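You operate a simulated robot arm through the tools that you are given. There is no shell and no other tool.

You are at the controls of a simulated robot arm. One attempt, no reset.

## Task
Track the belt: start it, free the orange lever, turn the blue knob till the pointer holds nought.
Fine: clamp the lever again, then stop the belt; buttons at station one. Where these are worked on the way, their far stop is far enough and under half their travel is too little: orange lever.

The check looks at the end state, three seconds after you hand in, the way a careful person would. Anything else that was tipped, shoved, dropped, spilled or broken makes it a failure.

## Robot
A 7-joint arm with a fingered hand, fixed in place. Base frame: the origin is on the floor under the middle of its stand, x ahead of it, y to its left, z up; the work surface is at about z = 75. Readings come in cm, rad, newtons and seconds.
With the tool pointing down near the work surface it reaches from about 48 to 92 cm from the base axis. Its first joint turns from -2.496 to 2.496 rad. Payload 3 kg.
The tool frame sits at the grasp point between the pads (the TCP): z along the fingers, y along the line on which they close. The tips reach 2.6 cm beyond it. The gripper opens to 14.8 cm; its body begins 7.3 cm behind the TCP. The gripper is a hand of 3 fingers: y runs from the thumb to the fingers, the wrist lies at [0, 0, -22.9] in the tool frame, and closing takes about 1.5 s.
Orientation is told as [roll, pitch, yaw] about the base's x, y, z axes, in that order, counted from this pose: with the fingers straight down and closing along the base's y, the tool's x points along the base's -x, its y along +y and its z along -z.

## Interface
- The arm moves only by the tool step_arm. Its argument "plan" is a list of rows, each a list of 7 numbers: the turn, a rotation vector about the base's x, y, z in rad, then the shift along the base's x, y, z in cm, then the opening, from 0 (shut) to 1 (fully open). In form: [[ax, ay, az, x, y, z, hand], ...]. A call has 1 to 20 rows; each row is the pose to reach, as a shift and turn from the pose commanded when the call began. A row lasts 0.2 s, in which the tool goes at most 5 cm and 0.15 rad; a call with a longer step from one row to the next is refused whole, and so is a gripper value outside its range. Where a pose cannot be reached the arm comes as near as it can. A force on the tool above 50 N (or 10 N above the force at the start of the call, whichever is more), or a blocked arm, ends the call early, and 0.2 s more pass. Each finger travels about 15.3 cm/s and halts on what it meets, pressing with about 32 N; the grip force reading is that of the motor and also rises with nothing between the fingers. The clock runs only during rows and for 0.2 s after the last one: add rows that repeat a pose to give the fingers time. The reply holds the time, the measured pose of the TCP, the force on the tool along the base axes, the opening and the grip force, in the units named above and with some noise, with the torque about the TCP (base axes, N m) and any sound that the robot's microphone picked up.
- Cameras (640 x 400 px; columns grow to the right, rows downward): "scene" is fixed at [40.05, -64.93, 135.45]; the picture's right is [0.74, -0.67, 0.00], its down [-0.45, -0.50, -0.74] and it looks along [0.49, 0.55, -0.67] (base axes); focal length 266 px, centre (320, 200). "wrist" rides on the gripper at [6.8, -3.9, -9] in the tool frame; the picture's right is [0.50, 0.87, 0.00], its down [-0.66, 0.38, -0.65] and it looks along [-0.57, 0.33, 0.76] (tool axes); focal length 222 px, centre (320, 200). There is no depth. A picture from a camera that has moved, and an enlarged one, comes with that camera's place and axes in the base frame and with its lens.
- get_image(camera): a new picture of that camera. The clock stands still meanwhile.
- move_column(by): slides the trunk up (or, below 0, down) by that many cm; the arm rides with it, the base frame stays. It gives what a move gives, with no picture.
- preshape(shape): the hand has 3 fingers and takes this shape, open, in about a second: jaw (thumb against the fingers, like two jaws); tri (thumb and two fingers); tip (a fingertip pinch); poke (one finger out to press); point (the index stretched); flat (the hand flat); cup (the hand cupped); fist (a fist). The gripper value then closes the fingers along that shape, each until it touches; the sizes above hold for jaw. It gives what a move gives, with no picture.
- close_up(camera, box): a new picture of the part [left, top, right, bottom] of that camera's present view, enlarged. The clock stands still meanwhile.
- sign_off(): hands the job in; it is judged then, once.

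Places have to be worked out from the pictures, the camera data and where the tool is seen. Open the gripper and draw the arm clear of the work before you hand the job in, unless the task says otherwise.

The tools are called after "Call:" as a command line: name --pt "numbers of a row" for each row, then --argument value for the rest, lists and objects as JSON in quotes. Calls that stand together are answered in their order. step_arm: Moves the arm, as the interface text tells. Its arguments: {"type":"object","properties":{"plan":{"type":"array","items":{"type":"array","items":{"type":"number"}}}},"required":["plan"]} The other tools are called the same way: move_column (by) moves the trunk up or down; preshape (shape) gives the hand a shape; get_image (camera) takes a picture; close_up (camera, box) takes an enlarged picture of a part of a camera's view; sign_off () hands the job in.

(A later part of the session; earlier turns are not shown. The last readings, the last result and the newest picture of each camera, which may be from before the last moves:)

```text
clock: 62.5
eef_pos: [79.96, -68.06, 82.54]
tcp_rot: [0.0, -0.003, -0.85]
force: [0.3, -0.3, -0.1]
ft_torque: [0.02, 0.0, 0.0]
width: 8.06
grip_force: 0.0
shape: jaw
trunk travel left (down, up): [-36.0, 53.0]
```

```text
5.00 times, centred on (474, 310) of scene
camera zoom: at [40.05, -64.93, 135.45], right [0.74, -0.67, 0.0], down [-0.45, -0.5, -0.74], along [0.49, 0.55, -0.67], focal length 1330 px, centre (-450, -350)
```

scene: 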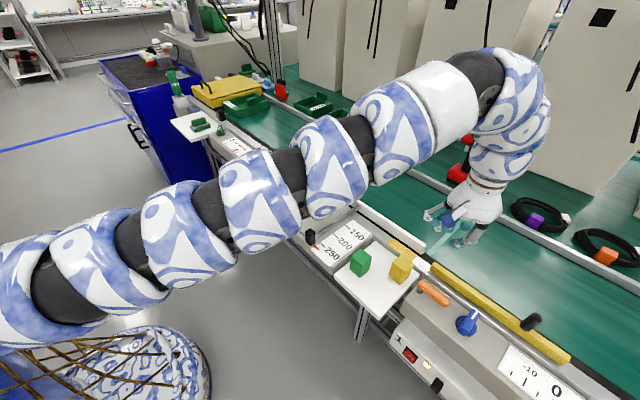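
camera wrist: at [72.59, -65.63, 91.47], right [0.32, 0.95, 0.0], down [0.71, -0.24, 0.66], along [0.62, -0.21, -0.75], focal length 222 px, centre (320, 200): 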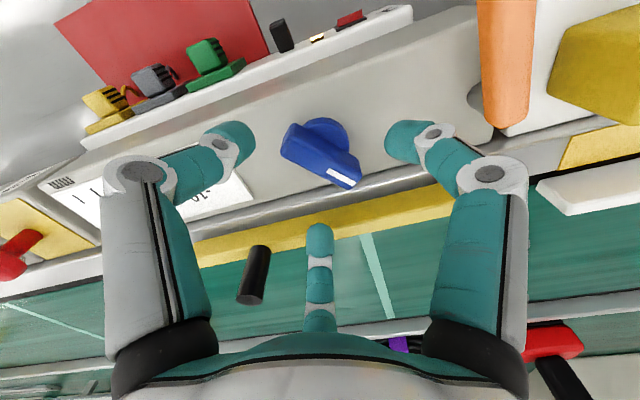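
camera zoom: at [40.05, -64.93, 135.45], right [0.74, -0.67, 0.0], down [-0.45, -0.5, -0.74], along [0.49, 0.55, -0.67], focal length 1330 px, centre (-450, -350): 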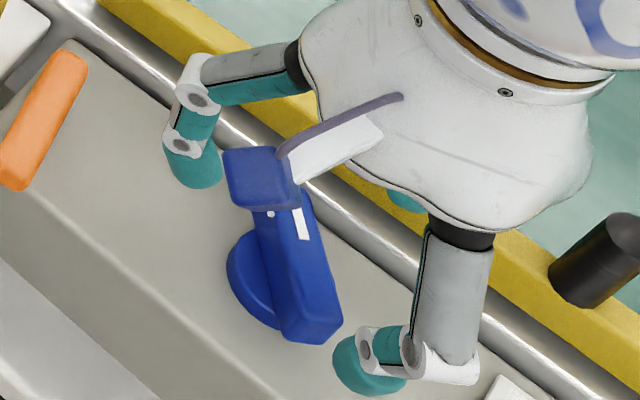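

Geometry matches: the thumb is off the near end and the fingers off the mark end. I descend to grip height and close on the wing's ends.

Call:
step_arm --pt "0 0 0 0.05 0 -1.5 0.55" --pt "0 0 0 0.05 0 -3 0.55" --pt "0 0 0 0.05 0 -3 0.5" --pt "0 0 0 0.05 0 -3 0.42" --pt "0 0 0 0.05 0 -3 0.34" --pt "0 0 0 0.05 0 -3 0.3" --pt "0 0 0 0.05 0 -3 0.3"

Call:
get_image --camera "wrist"

Call:
close_up --camera "scene" --box '[510, 385, 600, 400]'

Call:
close_up --camera "scene" --box '[410, 270, 538, 350]'

```text
clock: 64.1
eef_pos: [80.05, -68.14, 79.5]
tcp_rot: [0.0, -0.005, -0.851]
force: [-0.6, -0.6, 0.5]
ft_torque: [-0.04, 0.03, -0.01]
width: 4.55
grip_force: 0.1
shape: jaw
trunk travel left (down, up): [-36.0, 53.0]
```

```text
taken
camera wrist: at [72.58, -65.68, 88.48], right [0.32, 0.95, 0.0], down [0.71, -0.24, 0.66], along [0.62, -0.21, -0.75], focal length 222 px, centre (320, 200)
```

wrist: 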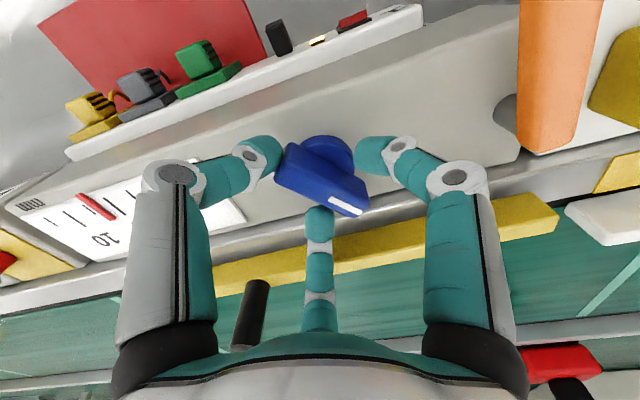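

```text
7.11 times, centred on (555, 392) of scene
camera zoom: at [40.05, -64.93, 135.45], right [0.74, -0.67, 0.0], down [-0.45, -0.5, -0.74], along [0.49, 0.55, -0.67], focal length 1892 px, centre (-1351, -1169)
```

zoom: 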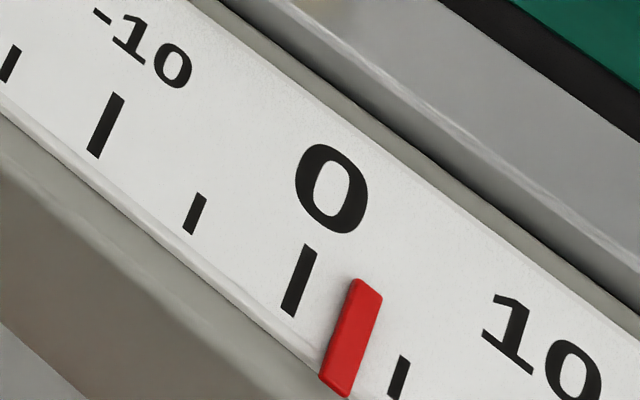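

```text
5.00 times, centred on (474, 310) of scene
camera zoom: at [40.05, -64.93, 135.45], right [0.74, -0.67, 0.0], down [-0.45, -0.5, -0.74], along [0.49, 0.55, -0.67], focal length 1330 px, centre (-450, -350)
```

zoom: 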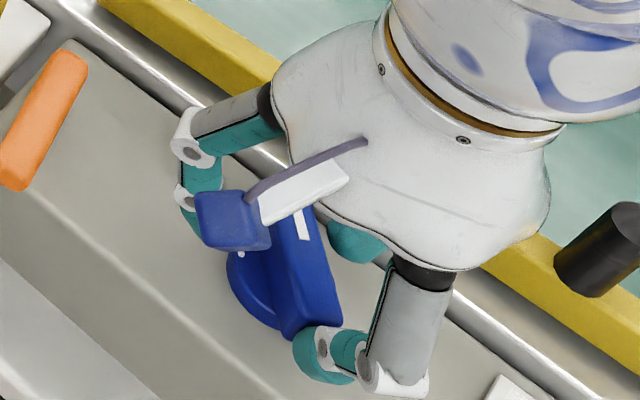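

The two fingers straddle the mark end, one on each side, and the thumb is behind the near end. I close further to firm up the hold.

Call:
step_arm --pt "0 0 0 0 0 0 0.25" --pt "0 0 0 0 0 0 0.2" --pt "0 0 0 0 0 0 0.15" --pt "0 0 0 0 0 0 0.1" --pt "0 0 0 0 0 0 0.1"

Call:
get_image --camera "wrist"

Call:
close_up --camera "scene" --box '[510, 385, 600, 400]'

```text
clock: 65.3
eef_pos: [80.05, -68.19, 79.4]
tcp_rot: [0.0, -0.002, -0.851]
force: [-7.4, -6.7, -3.0]
ft_torque: [-0.19, 0.26, -0.03]
width: 2.83
grip_force: 31.4
shape: jaw
trunk travel left (down, up): [-36.0, 53.0]
```

```text
taken
camera wrist: at [72.53, -65.74, 88.42], right [0.32, 0.95, 0.0], down [0.71, -0.24, 0.66], along [0.62, -0.21, -0.75], focal length 222 px, centre (320, 200)
```

wrist: 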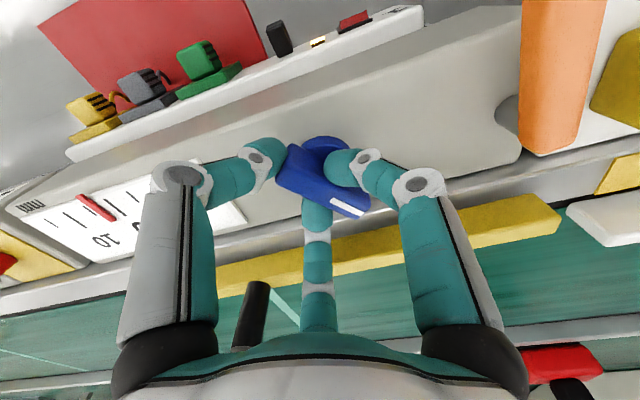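

```text
7.11 times, centred on (555, 392) of scene
camera zoom: at [40.05, -64.93, 135.45], right [0.74, -0.67, 0.0], down [-0.45, -0.5, -0.74], along [0.49, 0.55, -0.67], focal length 1892 px, centre (-1351, -1169)
```

zoom: 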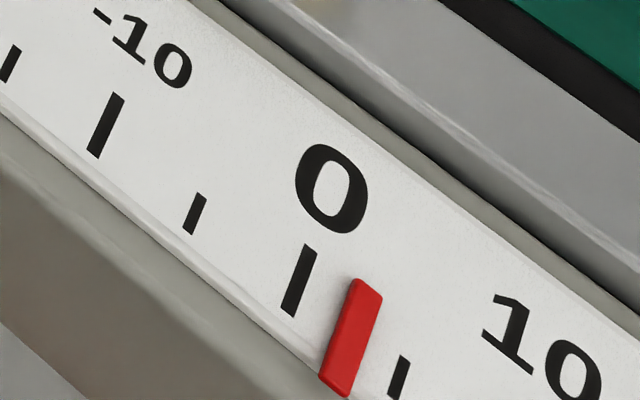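

Firmly held, with the pointer still at +2.4. I turn counter-clockwise by 0.2 rad and wait for it to settle.

Call:
step_arm --pt "0 0 0.05 0 0 0 0.1" --pt "0 0 0.1 0 0 0 0.1" --pt "0 0 0.15 0 0 0 0.1" --pt "0 0 0.2 0 0 0 0.1" --pt "0 0 0.2 0 0 0 0.1" --pt "0 0 0.2 0 0 0 0.1" --pt "0 0 0.2 0 0 0 0.1" --pt "0 0 0.2 0 0 0 0.1" --pt "0 0 0.2 0 0 0 0.1" --pt "0 0 0.2 0 0 0 0.1" --pt "0 0 0.2 0 0 0 0.1" --pt "0 0 0.2 0 0 0 0.1" --pt "0 0 0.2 0 0 0 0.1" --pt "0 0 0.2 0 0 0 0.1" --pt "0 0 0.2 0 0 0 0.1" --pt "0 0 0.2 0 0 0 0.1" --pt "0 0 0.2 0 0 0 0.1" --pt "0 0 0.2 0 0 0 0.1" --pt "0 0 0.2 0 0 0 0.1" --pt "0 0 0.2 0 0 0 0.1"

Call:
close_up --camera "scene" --box '[510, 385, 600, 400]'

Call:
get_image --camera "wrist"

```text
clock: 69.5
eef_pos: [79.98, -68.16, 79.31]
tcp_rot: [0.002, -0.003, -0.649]
force: [-8.1, -13.2, -5.6]
ft_torque: [-0.4, 0.27, -0.02]
width: 2.87
grip_force: 31.8
shape: jaw
trunk travel left (down, up): [-36.0, 53.0]
```

```text
7.11 times, centred on (555, 392) of scene
camera zoom: at [40.05, -64.93, 135.45], right [0.74, -0.67, 0.0], down [-0.45, -0.5, -0.74], along [0.49, 0.55, -0.67], focal length 1892 px, centre (-1351, -1169)
```

zoom: 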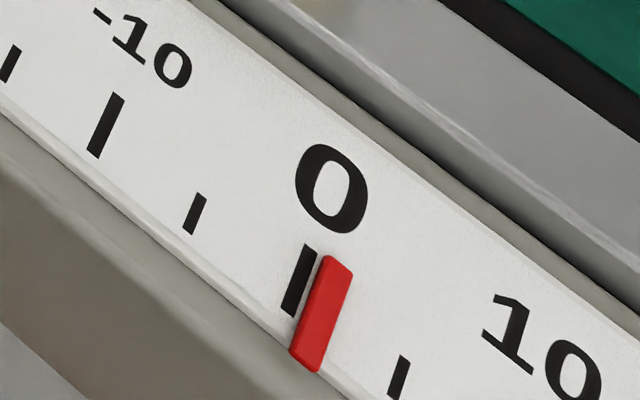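

```text
taken
camera wrist: at [72.19, -67.28, 88.42], right [0.13, 0.99, 0.0], down [0.75, -0.1, 0.66], along [0.65, -0.08, -0.75], focal length 222 px, centre (320, 200)
```

wrist: 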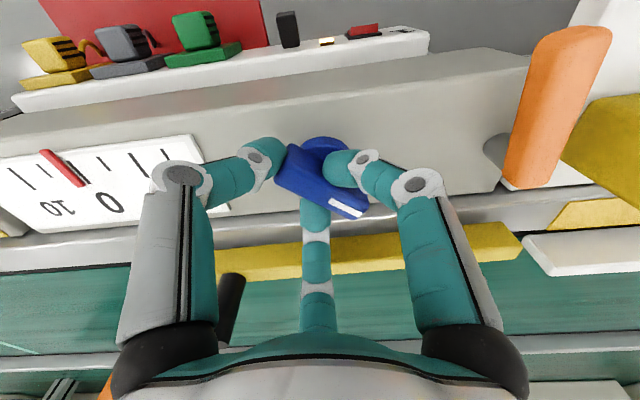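

Scene view suggests about +0.9; I check the scale from the wrist camera too, to rule out a parallax error.

Call:
close_up --camera "wrist" --box '[0, 120, 200, 245]'

Call:
close_up --camera "scene" --box '[480, 385, 640, 400]'

```text
3.20 times, centred on (100, 182) of wrist
camera zoom: at [72.19, -67.28, 88.42], right [0.13, 0.99, 0.0], down [0.75, -0.1, 0.66], along [0.65, -0.08, -0.75], focal length 711 px, centre (1024, 256)
```

zoom: 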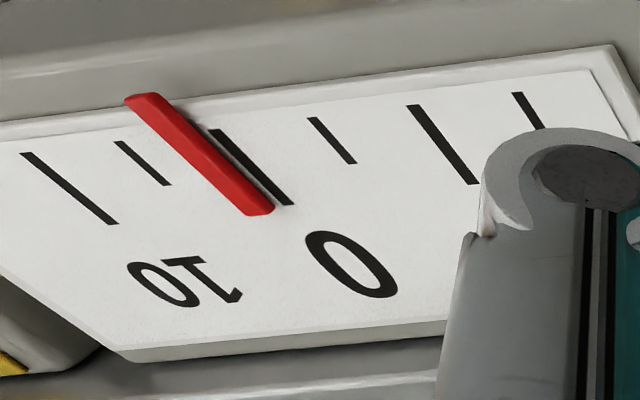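

```text
4.00 times, centred on (560, 392) of scene
camera zoom: at [40.05, -64.93, 135.45], right [0.74, -0.67, 0.0], down [-0.45, -0.5, -0.74], along [0.49, 0.55, -0.67], focal length 1064 px, centre (-640, -570)
```

zoom: 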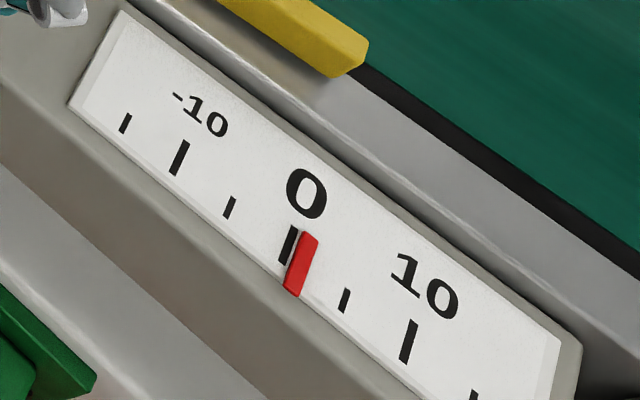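

Both views agree on about +0.9, still settling toward perhaps +0.5. I add 0.05 rad and wait.

Call:
step_arm --pt "0 0 0.025 0 0 0 0.1" --pt "0 0 0.05 0 0 0 0.1" --pt "0 0 0.05 0 0 0 0.1" --pt "0 0 0.05 0 0 0 0.1" --pt "0 0 0.05 0 0 0 0.1" --pt "0 0 0.05 0 0 0 0.1" --pt "0 0 0.05 0 0 0 0.1" --pt "0 0 0.05 0 0 0 0.1" --pt "0 0 0.05 0 0 0 0.1" --pt "0 0 0.05 0 0 0 0.1" --pt "0 0 0.05 0 0 0 0.1" --pt "0 0 0.05 0 0 0 0.1" --pt "0 0 0.05 0 0 0 0.1" --pt "0 0 0.05 0 0 0 0.1" --pt "0 0 0.05 0 0 0 0.1" --pt "0 0 0.05 0 0 0 0.1" --pt "0 0 0.05 0 0 0 0.1" --pt "0 0 0.05 0 0 0 0.1" --pt "0 0 0.05 0 0 0 0.1" --pt "0 0 0.05 0 0 0 0.1"

Call:
close_up --camera "scene" --box '[510, 385, 600, 400]'

Call:
close_up --camera "wrist" --box '[0, 120, 200, 245]'

```text
clock: 73.7
eef_pos: [80.05, -68.31, 79.4]
tcp_rot: [0.002, -0.004, -0.6]
force: [-7.1, -14.3, -4.8]
ft_torque: [-0.43, 0.21, -0.06]
width: 2.84
grip_force: 32.2
shape: jaw
trunk travel left (down, up): [-36.0, 53.0]
```

```text
7.11 times, centred on (555, 392) of scene
camera zoom: at [40.05, -64.93, 135.45], right [0.74, -0.67, 0.0], down [-0.45, -0.5, -0.74], along [0.49, 0.55, -0.67], focal length 1892 px, centre (-1351, -1169)
```

zoom: 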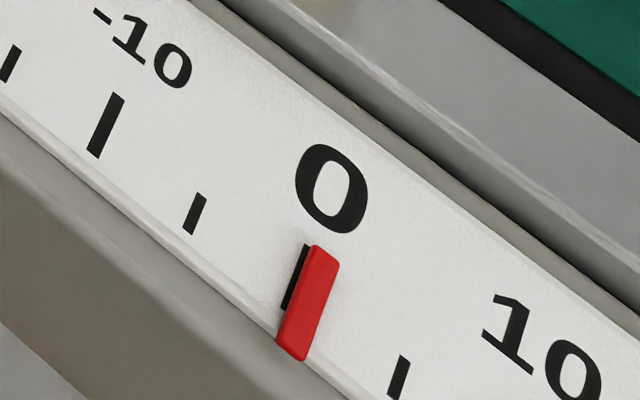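

```text
3.20 times, centred on (100, 182) of wrist
camera zoom: at [72.15, -67.68, 88.42], right [0.08, 1.0, 0.0], down [0.75, -0.06, 0.66], along [0.65, -0.05, -0.75], focal length 711 px, centre (1024, 256)
```

zoom: 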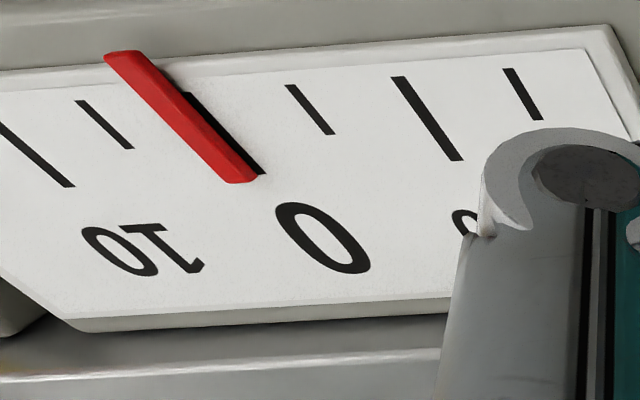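

Correcting for the pointer's height above the plate, I read about +0.4. I add 0.035 rad and wait again.

Call:
step_arm --pt "0 0 0.02 0 0 0 0.1" --pt "0 0 0.035 0 0 0 0.1" --pt "0 0 0.035 0 0 0 0.1" --pt "0 0 0.035 0 0 0 0.1" --pt "0 0 0.035 0 0 0 0.1" --pt "0 0 0.035 0 0 0 0.1" --pt "0 0 0.035 0 0 0 0.1" --pt "0 0 0.035 0 0 0 0.1" --pt "0 0 0.035 0 0 0 0.1" --pt "0 0 0.035 0 0 0 0.1" --pt "0 0 0.035 0 0 0 0.1" --pt "0 0 0.035 0 0 0 0.1" --pt "0 0 0.035 0 0 0 0.1" --pt "0 0 0.035 0 0 0 0.1" --pt "0 0 0.035 0 0 0 0.1" --pt "0 0 0.035 0 0 0 0.1" --pt "0 0 0.035 0 0 0 0.1" --pt "0 0 0.035 0 0 0 0.1" --pt "0 0 0.035 0 0 0 0.1" --pt "0 0 0.035 0 0 0 0.1"

Call:
close_up --camera "scene" --box '[510, 385, 600, 400]'

Call:
close_up --camera "wrist" --box '[0, 120, 200, 245]'

```text
clock: 77.9
eef_pos: [79.96, -68.18, 79.48]
tcp_rot: [0.001, -0.004, -0.567]
force: [-7.8, -16.2, -2.6]
ft_torque: [-0.4, 0.23, -0.07]
width: 2.86
grip_force: 32.0
shape: jaw
trunk travel left (down, up): [-36.0, 53.0]
```

```text
7.11 times, centred on (555, 392) of scene
camera zoom: at [40.05, -64.93, 135.45], right [0.74, -0.67, 0.0], down [-0.45, -0.5, -0.74], along [0.49, 0.55, -0.67], focal length 1892 px, centre (-1351, -1169)
```

zoom: 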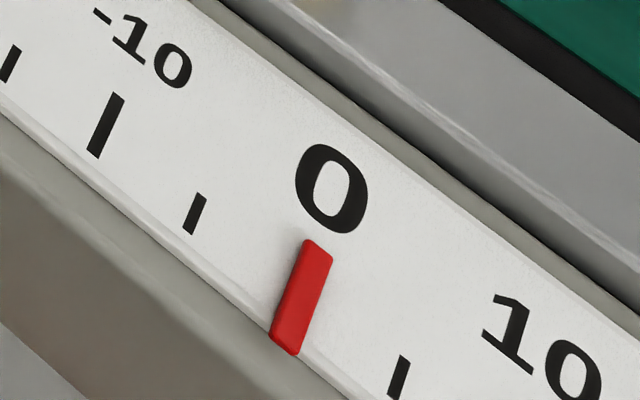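

```text
3.20 times, centred on (100, 182) of wrist
camera zoom: at [72.13, -67.94, 88.41], right [0.04, 1.0, 0.0], down [0.75, -0.03, 0.66], along [0.66, -0.03, -0.75], focal length 711 px, centre (1024, 256)
```

zoom: 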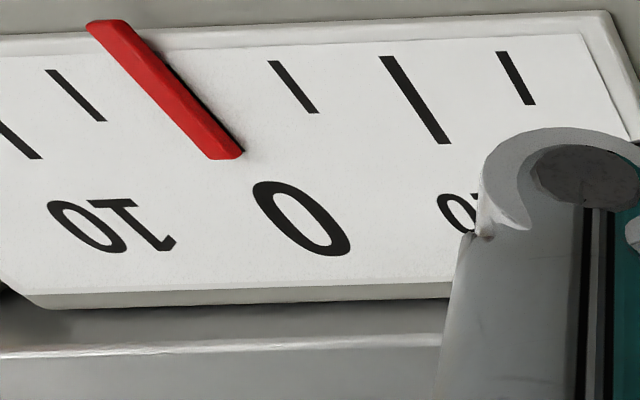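

The pointer now covers the zero tick in both views. I open the hand gently, lift straight up, and check that the reading holds.

Call:
step_arm --pt "0 0 0 0 0 0 0.25" --pt "0 0 0 0 0 0 0.4" --pt "0 0 0 0 0 0 0.5" --pt "0 0 0 0 0 0 0.5" --pt "0 0 0 0 0 1.5 0.5" --pt "0 0 0 0 0 4.5 0.5" --pt "0 0 0 0 0 8 0.5" --pt "0 0 0 0 0 10 0.5" --pt "0 0 0 0 0 10 0.5" --pt "0 0 0 0 0 10 0.5" --pt "0 0 0 0 0 10 0.5" --pt "0 0 0 0 0 10 0.5"

Call:
close_up --camera "scene" --box '[510, 385, 600, 400]'

Call:
get_image --camera "wrist"

```text
clock: 80.5
eef_pos: [80.08, -68.11, 89.44]
tcp_rot: [0.0, -0.004, -0.566]
force: [0.5, 0.1, -0.6]
ft_torque: [-0.02, 0.0, 0.02]
width: 7.36
grip_force: 0.0
shape: jaw
trunk travel left (down, up): [-36.0, 53.0]
```

```text
7.11 times, centred on (555, 392) of scene
camera zoom: at [40.05, -64.93, 135.45], right [0.74, -0.67, 0.0], down [-0.45, -0.5, -0.74], along [0.49, 0.55, -0.67], focal length 1892 px, centre (-1351, -1169)
```

zoom: 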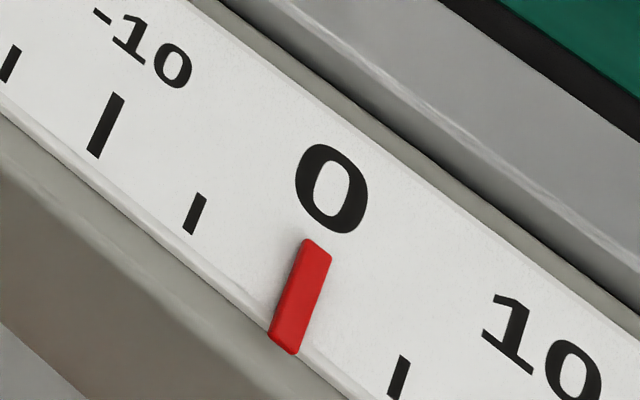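

```text
taken
camera wrist: at [72.21, -67.92, 98.47], right [0.04, 1.0, 0.0], down [0.75, -0.03, 0.66], along [0.66, -0.03, -0.75], focal length 222 px, centre (320, 200)
```

wrist: 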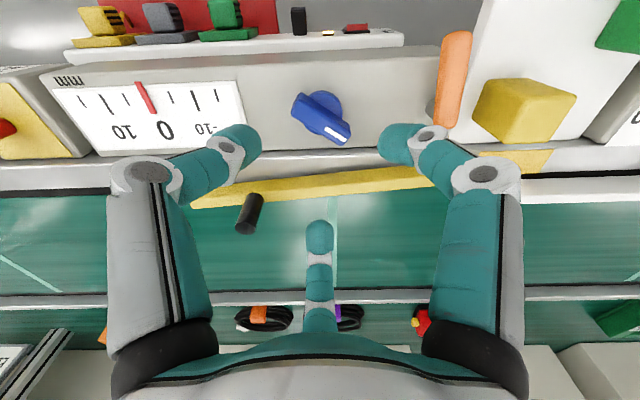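

Knob is free and the pointer still holds at zero. Next is re-clamping: the lever must be pushed back from its +y side, but the yellow block stands close there. I raise the hand and try the "point" shape to see whether it gives more clearance.

Call:
step_arm --pt "0 0 0 0 0 3 0.6" --pt "0 0 0 0 0 5 0.6"

Call:
preshape --shape "point"

Call:
get_image --camera "wrist"

Call:
close_up --camera "scene" --box '[390, 170, 582, 290]'

Call:
close_up --camera "scene" --box '[510, 385, 600, 400]'

```text
clock: 81.1
eef_pos: [79.56, -67.82, 93.39]
tcp_rot: [-0.001, -0.002, -0.566]
force: [-0.1, 0.1, -0.7]
ft_torque: [-0.03, -0.02, 0.0]
width: 8.82
grip_force: 0.1
shape: jaw
out of reach, approached as far as the arm can: row 1, 2
trunk travel left (down, up): [-36.0, 53.0]
```

```text
clock: 82.0
eef_pos: [79.62, -67.91, 93.41]
tcp_rot: [-0.001, -0.002, -0.566]
force: [0.0, 0.5, 0.2]
ft_torque: [0.01, -0.01, -0.01]
width: 14.23
grip_force: 0.2
shape: point
trunk travel left (down, up): [-36.0, 53.0]
```

```text
taken
camera wrist: at [71.77, -67.56, 102.42], right [0.04, 1.0, 0.0], down [0.75, -0.03, 0.66], along [0.66, -0.03, -0.75], focal length 222 px, centre (320, 200)
```

wrist: 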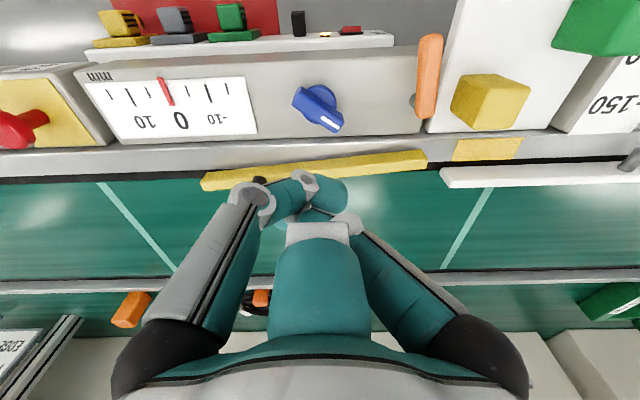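

```text
3.33 times, centred on (486, 230) of scene
camera zoom: at [40.05, -64.93, 135.45], right [0.74, -0.67, 0.0], down [-0.45, -0.5, -0.74], along [0.49, 0.55, -0.67], focal length 887 px, centre (-233, 100)
```

zoom: 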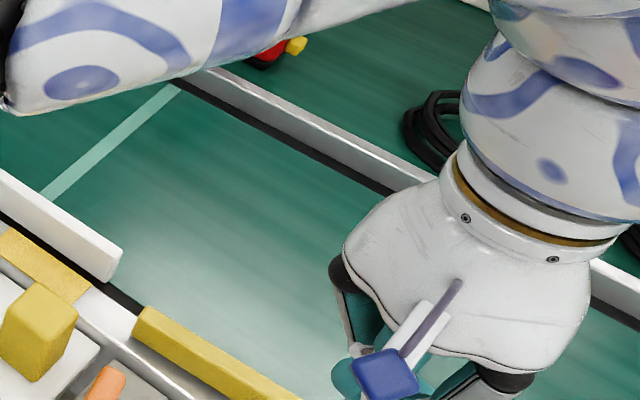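

```text
7.11 times, centred on (555, 392) of scene
camera zoom: at [40.05, -64.93, 135.45], right [0.74, -0.67, 0.0], down [-0.45, -0.5, -0.74], along [0.49, 0.55, -0.67], focal length 1892 px, centre (-1351, -1169)
```

zoom: 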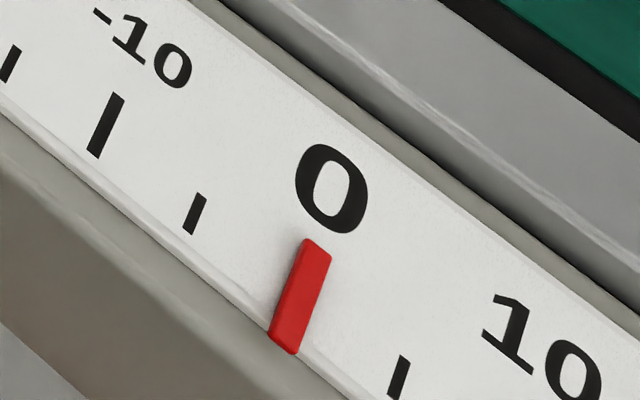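

Pointer still holds at zero. I look at the underside of the hand in this shape.

Call:
close_up --camera "scene" --box '[470, 240, 598, 320]'

Call:
close_up --camera "wrist" --box '[200, 150, 456, 310]'

```text
5.00 times, centred on (534, 280) of scene
camera zoom: at [40.05, -64.93, 135.45], right [0.74, -0.67, 0.0], down [-0.45, -0.5, -0.74], along [0.49, 0.55, -0.67], focal length 1330 px, centre (-750, -200)
```

zoom: 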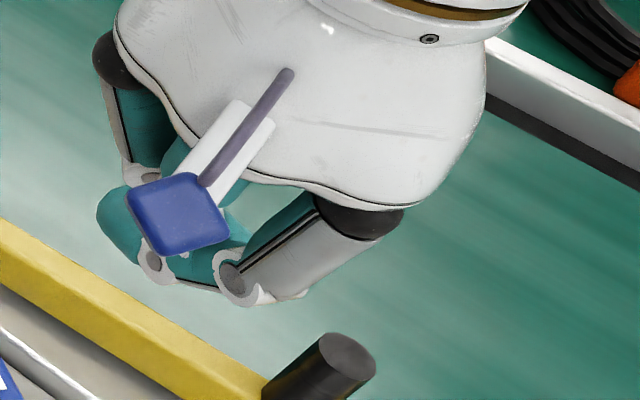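

```text
2.50 times, centred on (328, 230) of wrist
camera zoom: at [71.77, -67.56, 102.42], right [0.04, 1.0, 0.0], down [0.75, -0.03, 0.66], along [0.66, -0.03, -0.75], focal length 555 px, centre (300, 125)
```

zoom: 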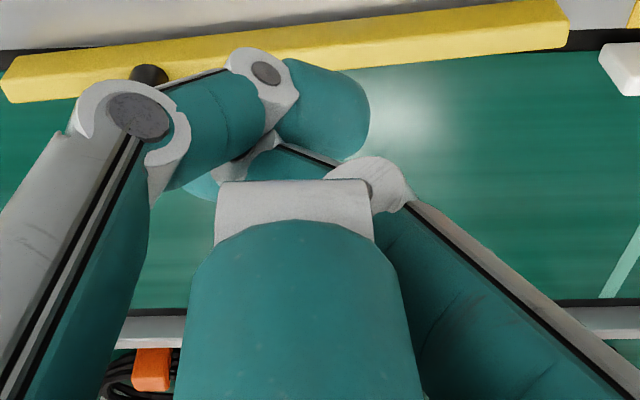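

The "point" shape doesn't offer a clearer pusher. I measure the yellow block and lever precisely before choosing how to push.

Call:
close_up --camera "wrist" --box '[390, 20, 582, 140]'

Call:
close_up --camera "scene" --box '[370, 230, 466, 310]'

```text
3.33 times, centred on (486, 80) of wrist
camera zoom: at [71.77, -67.56, 102.42], right [0.04, 1.0, 0.0], down [0.75, -0.03, 0.66], along [0.66, -0.03, -0.75], focal length 740 px, centre (-233, 600)
```

zoom: 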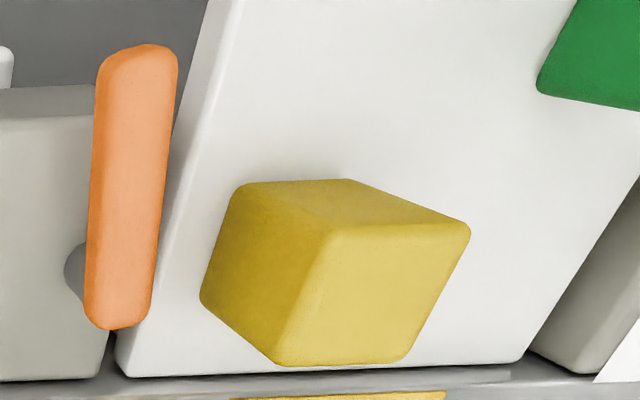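

```text
5.00 times, centred on (418, 270) of scene
camera zoom: at [40.05, -64.93, 135.45], right [0.74, -0.67, 0.0], down [-0.45, -0.5, -0.74], along [0.49, 0.55, -0.67], focal length 1330 px, centre (-170, -150)
```

zoom: 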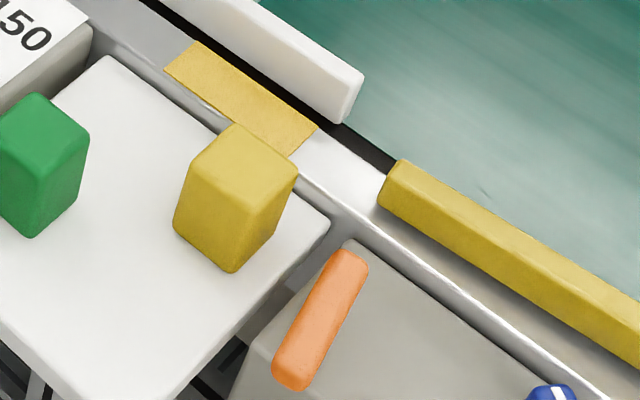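

Measured: the yellow block occupies x 78.2–82.2, y −52.2 to −48.6, top z 80.1; the lever bar runs from hub (80.2, −56.5) to tip (74.1, −57.7). With the poke shape at yaw about −1.22 the curled fingers clear the block, so I switch to poke and move over the +y side of the lever tip.

Call:
preshape --shape "poke"

Call:
step_arm --pt "0 0 -0.11 -0.5 2.2 0 1" --pt "0 0 -0.22 -1 4.4 -0.5 1" --pt "0 0 -0.33 -2 6.6 -1 1" --pt "0 0 -0.44 -3 8.8 -1.5 1" --pt "0 0 -0.55 -4 11 -2 1" --pt "0 0 -0.655 -4.6 13 -3 1" --pt "0 0 -0.655 -4.6 13 -3 1"

Call:
get_image --camera "wrist"

Call:
close_up --camera "scene" --box '[350, 210, 510, 310]'

```text
clock: 82.9
eef_pos: [79.61, -67.76, 93.33]
tcp_rot: [0.002, -0.003, -0.565]
force: [-0.2, 1.3, 0.1]
ft_torque: [-0.02, 0.01, 0.02]
width: 0.0
grip_force: 0.1
shape: poke
trunk travel left (down, up): [-36.0, 53.0]
```

```text
clock: 84.5
eef_pos: [75.01, -54.8, 90.44]
tcp_rot: [0.0, -0.004, -1.223]
force: [0.5, -0.2, -0.2]
ft_torque: [-0.03, 0.04, 0.02]
width: 0.0
grip_force: 0.1
shape: poke
trunk travel left (down, up): [-36.0, 53.0]
```

```text
taken
camera wrist: at [69.0, -49.87, 99.42], right [0.64, 0.77, 0.0], down [0.58, -0.48, 0.66], along [0.5, -0.42, -0.75], focal length 222 px, centre (320, 200)
```

wrist: 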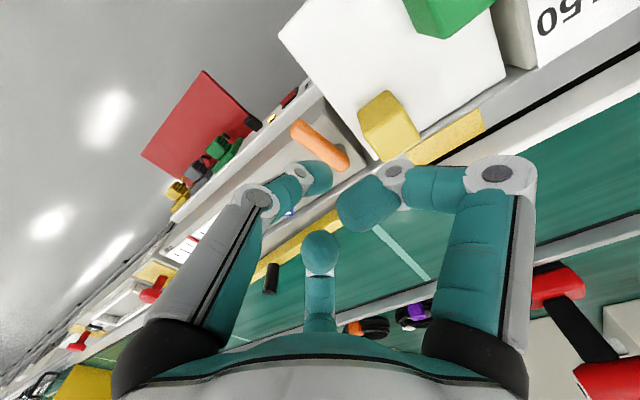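

```text
4.00 times, centred on (430, 260) of scene
camera zoom: at [40.05, -64.93, 135.45], right [0.74, -0.67, 0.0], down [-0.45, -0.5, -0.74], along [0.49, 0.55, -0.67], focal length 1064 px, centre (-120, -40)
```

zoom: 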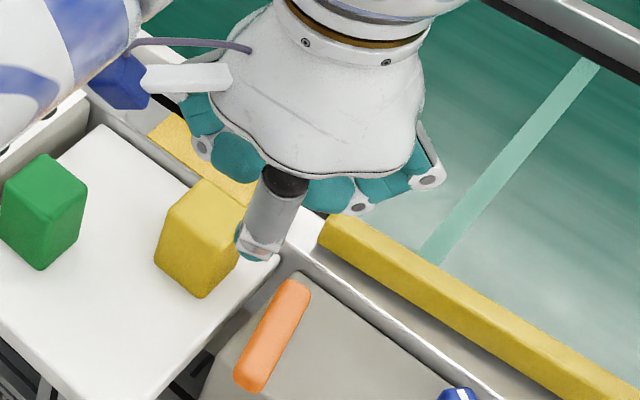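

The thumb tip projects where expected, over the gap on the lever's +y side. I descend part-way and check clearance to the yellow block.

Call:
step_arm --pt "0 0 0 -0.1 0 -3 1" --pt "0 0 0 -0.1 0 -6 1" --pt "0 0 0 -0.1 0 -7.5 1" --pt "0 0 0 -0.1 0 -7.5 1"

Call:
get_image --camera "wrist"

Call:
close_up --camera "scene" --box '[370, 230, 498, 310]'

```text
clock: 85.5
eef_pos: [74.85, -54.82, 82.91]
tcp_rot: [0.001, -0.004, -1.219]
force: [0.4, -0.5, -0.1]
ft_torque: [0.01, -0.01, 0.03]
width: 0.0
grip_force: 0.1
shape: poke
trunk travel left (down, up): [-36.0, 53.0]
```

```text
taken
camera wrist: at [68.91, -49.83, 91.92], right [0.64, 0.77, 0.0], down [0.58, -0.48, 0.66], along [0.5, -0.42, -0.75], focal length 222 px, centre (320, 200)
```

wrist: 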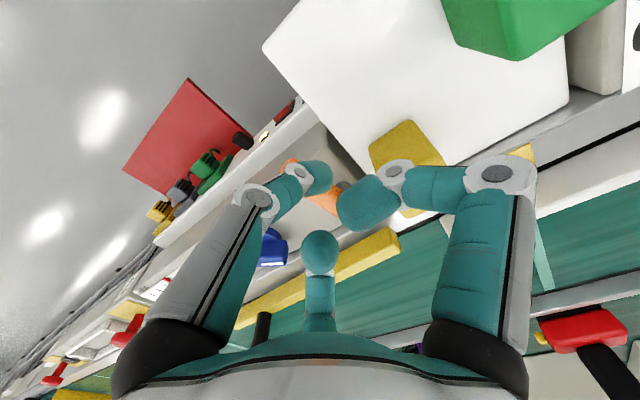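

```text
5.00 times, centred on (434, 270) of scene
camera zoom: at [40.05, -64.93, 135.45], right [0.74, -0.67, 0.0], down [-0.45, -0.5, -0.74], along [0.49, 0.55, -0.67], focal length 1330 px, centre (-250, -150)
```

zoom: 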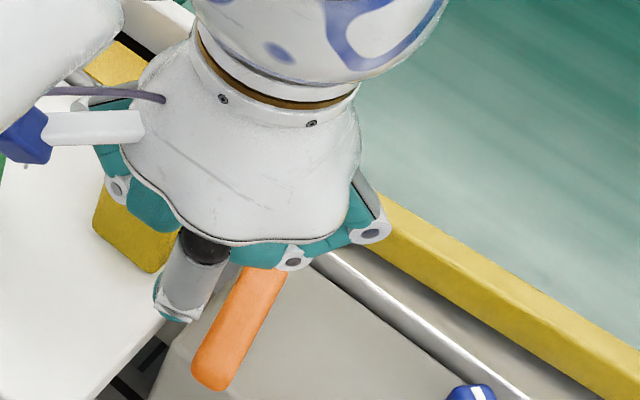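

Clearances look right: the curled finger stays about 1.4 cm short of the yellow block. I go down to pushing height.

Call:
step_arm --pt "0 0 0 0 0 -1 1" --pt "0 0 0 0 0 -2 1" --pt "0 0 0 0 0 -3 1" --pt "0 0 0 0 0 -3 1"

Call:
close_up --camera "wrist" --box '[200, 80, 456, 240]'

Call:
close_up --camera "scene" --box '[370, 230, 498, 310]'

```text
clock: 86.5
eef_pos: [75.01, -54.69, 79.84]
tcp_rot: [0.0, -0.007, -1.219]
force: [-0.1, 0.0, 0.4]
ft_torque: [0.03, -0.02, 0.04]
width: 0.01
grip_force: 0.1
shape: poke
trunk travel left (down, up): [-36.0, 53.0]
```

```text
2.50 times, centred on (328, 160) of wrist
camera zoom: at [68.93, -49.85, 88.91], right [0.64, 0.77, 0.0], down [0.58, -0.48, 0.66], along [0.5, -0.42, -0.75], focal length 555 px, centre (300, 300)
```

zoom: 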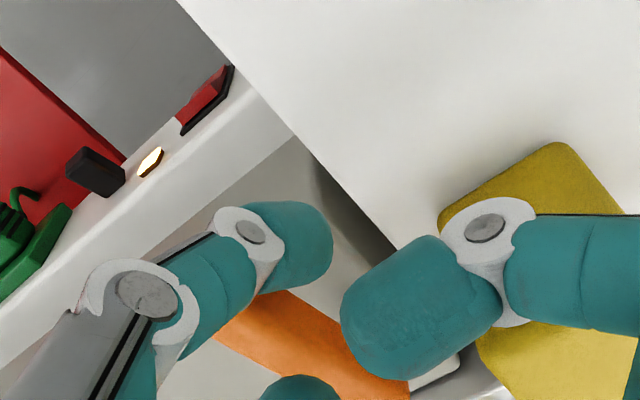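

```text
5.00 times, centred on (434, 270) of scene
camera zoom: at [40.05, -64.93, 135.45], right [0.74, -0.67, 0.0], down [-0.45, -0.5, -0.74], along [0.49, 0.55, -0.67], focal length 1330 px, centre (-250, -150)
```

zoom: 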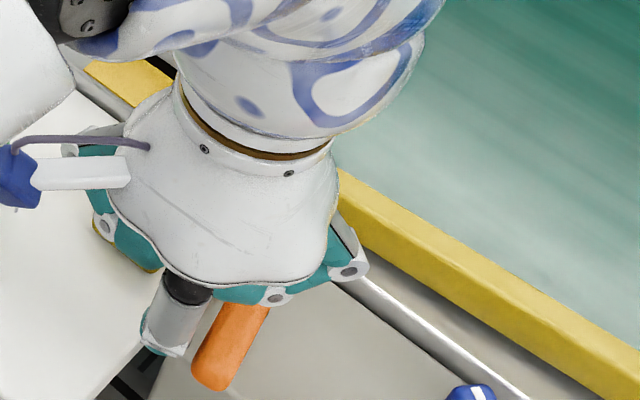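

The thumb is beside the lever on its +y side. I push along the arc back toward the clamped position, first half, easing the yaw to keep the curled finger away from the knob.

Call:
step_arm --pt "0 0 0 0 -0.5 0 1" --pt "0 0 0 -0.05 -1.0 0 1" --pt "0 0 0 -0.1 -1.6 0 1" --pt "0 0 0.03 -0.1 -2.2 0 1" --pt "0 0 0.07 0 -2.9 0 1" --pt "0 0 0.11 0.15 -3.55 0 1" --pt "0 0 0.16 0.45 -4.2 0 1" --pt "0 0 0.21 0.77 -4.8 0 1"

Call:
get_image --camera "wrist"

Call:
close_up --camera "scene" --box '[370, 230, 498, 310]'

```text
clock: 88.3
eef_pos: [75.78, -59.54, 80.01]
tcp_rot: [0.0, -0.003, -1.012]
force: [-0.4, 0.9, -1.2]
ft_torque: [0.04, 0.01, 0.03]
width: 0.03
grip_force: 0.1
shape: poke
trunk travel left (down, up): [-36.0, 53.0]
```

```text
taken
camera wrist: at [68.84, -56.04, 88.94], right [0.47, 0.88, 0.0], down [0.67, -0.35, 0.66], along [0.58, -0.31, -0.75], focal length 222 px, centre (320, 200)
```

wrist: 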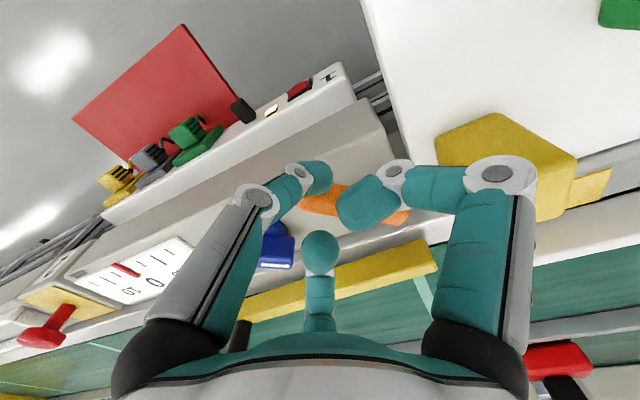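

```text
5.00 times, centred on (434, 270) of scene
camera zoom: at [40.05, -64.93, 135.45], right [0.74, -0.67, 0.0], down [-0.45, -0.5, -0.74], along [0.49, 0.55, -0.67], focal length 1330 px, centre (-250, -150)
```

zoom: 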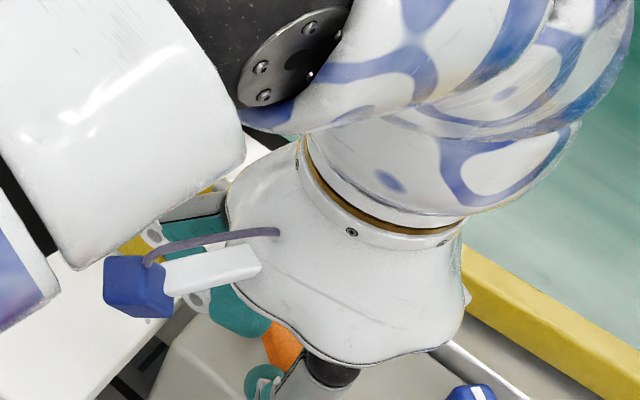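

The lever is following (now around −127°). I continue the arc to the original clamped direction, watching force.

Call:
step_arm --pt "0 0 0.03 0.5 -0.45 0 1" --pt "0 0 0.06 1.0 -0.8 0 1" --pt "0 0 0.1 1.37 -1.05 0 1" --pt "0 0 0.13 1.72 -1.25 0 1" --pt "0 0 0.16 2.1 -1.4 0 1" --pt "0 0 0.16 2.4 -1.5 0 1"

Call:
get_image --camera "wrist"

Call:
close_up --camera "scene" --box '[370, 250, 498, 330]'

```text
clock: 89.7
eef_pos: [78.2, -61.07, 79.92]
tcp_rot: [0.001, -0.005, -0.85]
force: [-0.8, -0.8, 0.3]
ft_torque: [-0.01, 0.01, -0.02]
width: 0.0
grip_force: 0.0
shape: poke
trunk travel left (down, up): [-36.0, 53.0]
```

```text
taken
camera wrist: at [70.7, -58.65, 88.91], right [0.32, 0.95, 0.0], down [0.71, -0.24, 0.66], along [0.62, -0.21, -0.75], focal length 222 px, centre (320, 200)
```

wrist: 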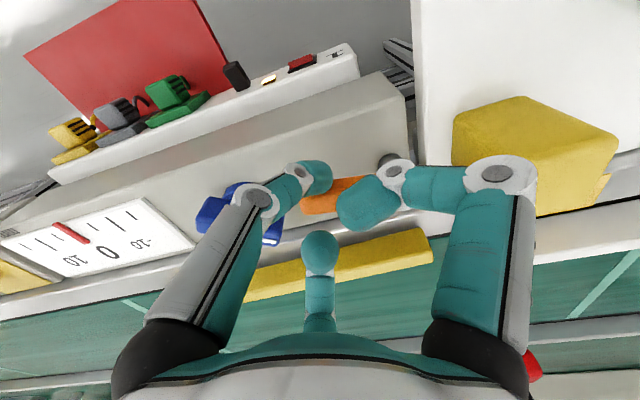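

```text
5.00 times, centred on (434, 290) of scene
camera zoom: at [40.05, -64.93, 135.45], right [0.74, -0.67, 0.0], down [-0.45, -0.5, -0.74], along [0.49, 0.55, -0.67], focal length 1330 px, centre (-250, -250)
```

zoom: 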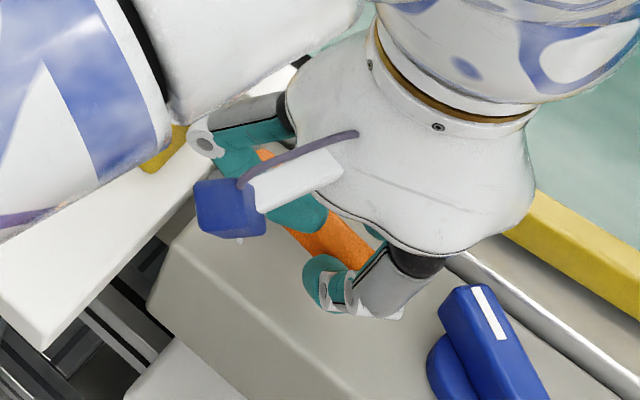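

The bar is almost parallel to the belt again. I push a bit further in small steps until I feel its stop.

Call:
step_arm --pt "0 0 0 0.25 0 0 1" --pt "0 0 0 0.5 0 0 1" --pt "0 0 0 0.75 0 0 1"

Call:
close_up --camera "wrist" --box '[180, 110, 436, 270]'

```text
clock: 90.5
eef_pos: [78.81, -61.07, 79.8]
tcp_rot: [0.0, -0.006, -0.85]
force: [-0.9, -0.4, 0.3]
ft_torque: [-0.02, 0.01, -0.01]
width: 0.0
grip_force: 0.1
shape: poke
trunk travel left (down, up): [-36.0, 53.0]
```

```text
2.50 times, centred on (308, 190) of wrist
camera zoom: at [71.43, -58.65, 88.89], right [0.32, 0.95, 0.0], down [0.71, -0.24, 0.66], along [0.62, -0.21, -0.75], focal length 555 px, centre (350, 225)
```

zoom: 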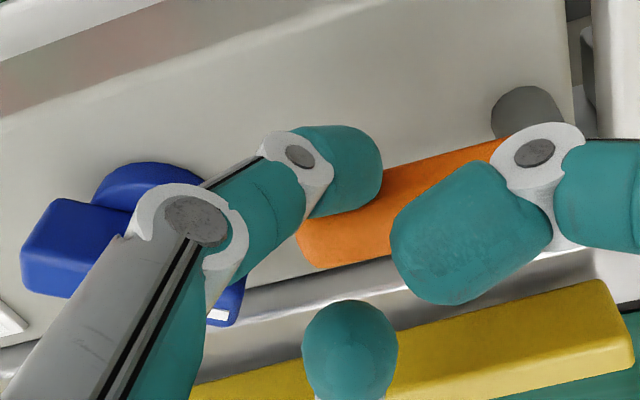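

The bar looks parallel to the belt, and there's still no resistance, so I continue in small steps to seat it.

Call:
step_arm --pt "0 0 0 0.2 0 0 1" --pt "0 0 0 0.4 0 0 1" --pt "0 0 0 0.6 0 0 1"

Call:
close_up --camera "wrist" --box '[180, 110, 436, 270]'

```text
clock: 91.3
eef_pos: [79.26, -61.11, 79.97]
tcp_rot: [0.0, -0.001, -0.852]
force: [-20.9, 5.0, -0.2]
ft_torque: [0.07, 0.36, 0.02]
width: 0.0
grip_force: 0.0
shape: poke
trunk travel left (down, up): [-36.0, 53.0]
```

```text
2.50 times, centred on (308, 190) of wrist
camera zoom: at [71.82, -58.72, 88.98], right [0.32, 0.95, 0.0], down [0.72, -0.24, 0.66], along [0.62, -0.21, -0.76], focal length 555 px, centre (350, 225)
```

zoom: 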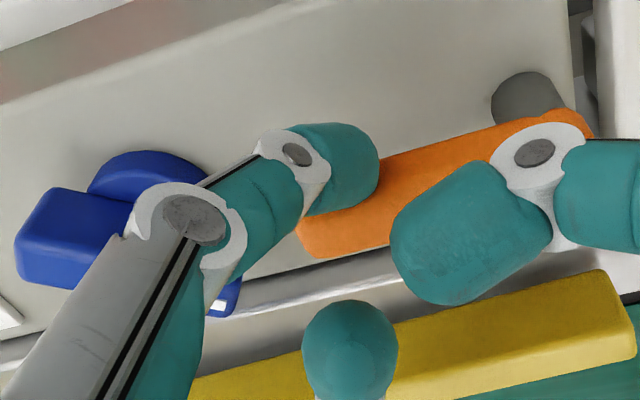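

Resistance of 21 N: the lever is at its clamp stop. I back off, lift clear and check lever, knob and pointer.

Call:
step_arm --pt "0 0 0 -0.6 0 0 1" --pt "0 0 0 -1.3 0 0.3 1" --pt "0 0 0 -1.8 0 2 1" --pt "0 0 0 -1.8 0 5 1" --pt "0 0 0 -1 0.5 9 1" --pt "0 0 0 0 1 12 1" --pt "0 0 0 0 1 12 1"

Call:
get_image --camera "wrist"

Call:
close_up --camera "scene" --box '[400, 260, 528, 340]'

Call:
close_up --camera "scene" --box '[510, 385, 600, 400]'

```text
clock: 92.9
eef_pos: [79.52, -59.99, 91.89]
tcp_rot: [-0.001, -0.003, -0.849]
force: [-0.3, -0.4, -0.8]
ft_torque: [-0.02, -0.04, -0.01]
width: 0.02
grip_force: 0.1
shape: poke
trunk travel left (down, up): [-36.0, 53.0]
```

```text
taken
camera wrist: at [72.06, -57.58, 100.93], right [0.32, 0.95, 0.0], down [0.71, -0.24, 0.66], along [0.62, -0.21, -0.75], focal length 222 px, centre (320, 200)
```

wrist: 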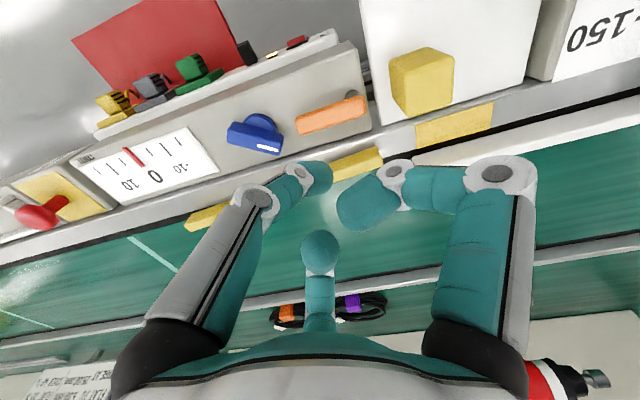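

```text
5.00 times, centred on (464, 300) of scene
camera zoom: at [40.05, -64.93, 135.45], right [0.74, -0.67, 0.0], down [-0.45, -0.5, -0.74], along [0.49, 0.55, -0.67], focal length 1330 px, centre (-400, -300)
```

zoom: 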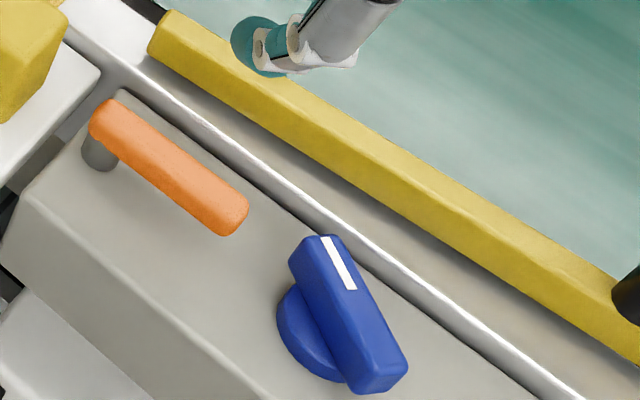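

```text
7.11 times, centred on (555, 392) of scene
camera zoom: at [40.05, -64.93, 135.45], right [0.74, -0.67, 0.0], down [-0.45, -0.5, -0.74], along [0.49, 0.55, -0.67], focal length 1892 px, centre (-1351, -1169)
```

zoom: 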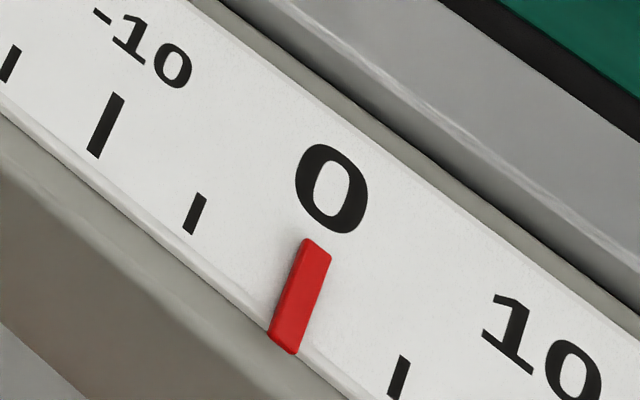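

The lever is back in its clamped position and the pointer holds at zero. I raise the trunk by 14 again, as when I pressed START, and travel back for the STOP button.

Call:
move_column --by 14

Call:
step_arm --pt "0 0 0.03 2.5 2.5 0 1" --pt "0 0 0.07 4.5 6 0 1" --pt "0 0 0.12 5.5 10.5 0 1" --pt "0 0 0.17 6.5 15 0 1" --pt "0 0 0.22 7.5 19.5 0 1" --pt "0 0 0.27 8.5 24 0 1" --pt "0 0 0.32 9.5 28.5 0 1" --pt "0 0 0.37 10 33 0 1" --pt "0 0 0.42 10 37.5 0 1" --pt "0 0 0.47 10 42 0 1" --pt "0 0 0.52 10 46.5 0 1" --pt "0 0 0.57 10 51 0 1" --pt "0 0 0.62 10 55.5 0 1" --pt "0 0 0.67 9.5 60 0 1" --pt "0 0 0.72 9 64.5 0 1" --pt "0 0 0.77 8 69 0 1" --pt "0 0 0.82 7 72.5 0 1" --pt "0 0 0.849 7 73.5 0 1" --pt "0 0 0.849 7 73.5 0 1"

Call:
get_image --camera "wrist"

Call:
close_up --camera "scene" --box '[510, 385, 600, 400]'

```text
clock: 94.5
eef_pos: [79.46, -59.96, 105.88]
tcp_rot: [0.001, -0.005, -0.85]
force: [-0.3, 0.2, 0.2]
ft_torque: [-0.03, 0.01, -0.02]
width: 0.0
grip_force: 0.1
shape: poke
trunk travel left (down, up): [-50.0, 39.0]
```

```text
clock: 98.5
eef_pos: [86.49, 13.41, 105.89]
tcp_rot: [0.0, -0.004, -0.002]
force: [-0.1, 0.8, 0.3]
ft_torque: [0.0, 0.0, -0.04]
width: 0.0
grip_force: 0.0
shape: poke
trunk travel left (down, up): [-50.0, 39.0]
```

```text
taken
camera wrist: at [79.62, 9.42, 114.93], right [-0.5, 0.87, 0.0], down [0.65, 0.38, 0.66], along [0.57, 0.33, -0.75], focal length 222 px, centre (320, 200)
```

wrist: 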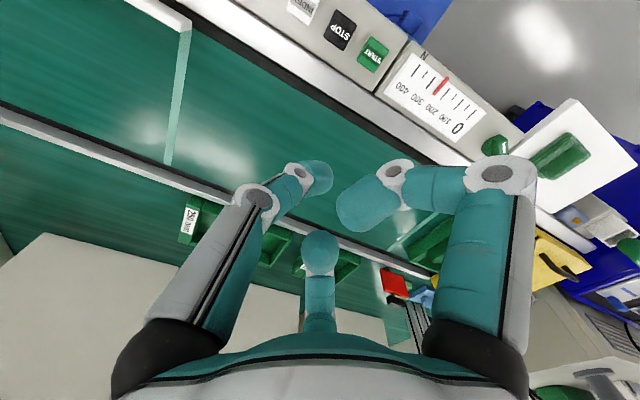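

```text
7.11 times, centred on (555, 392) of scene
camera zoom: at [40.05, -64.93, 135.45], right [0.74, -0.67, 0.0], down [-0.45, -0.5, -0.74], along [0.49, 0.55, -0.67], focal length 1892 px, centre (-1351, -1169)
```

zoom: 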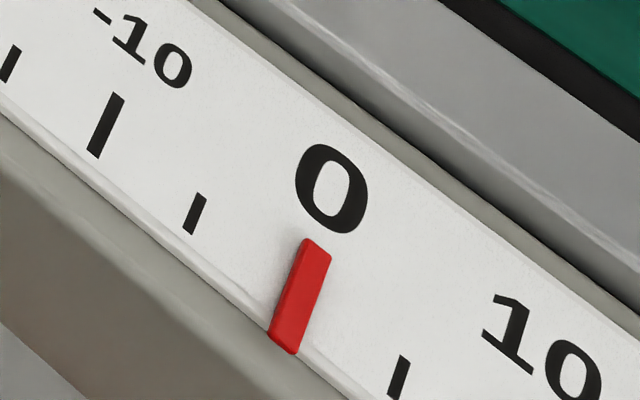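

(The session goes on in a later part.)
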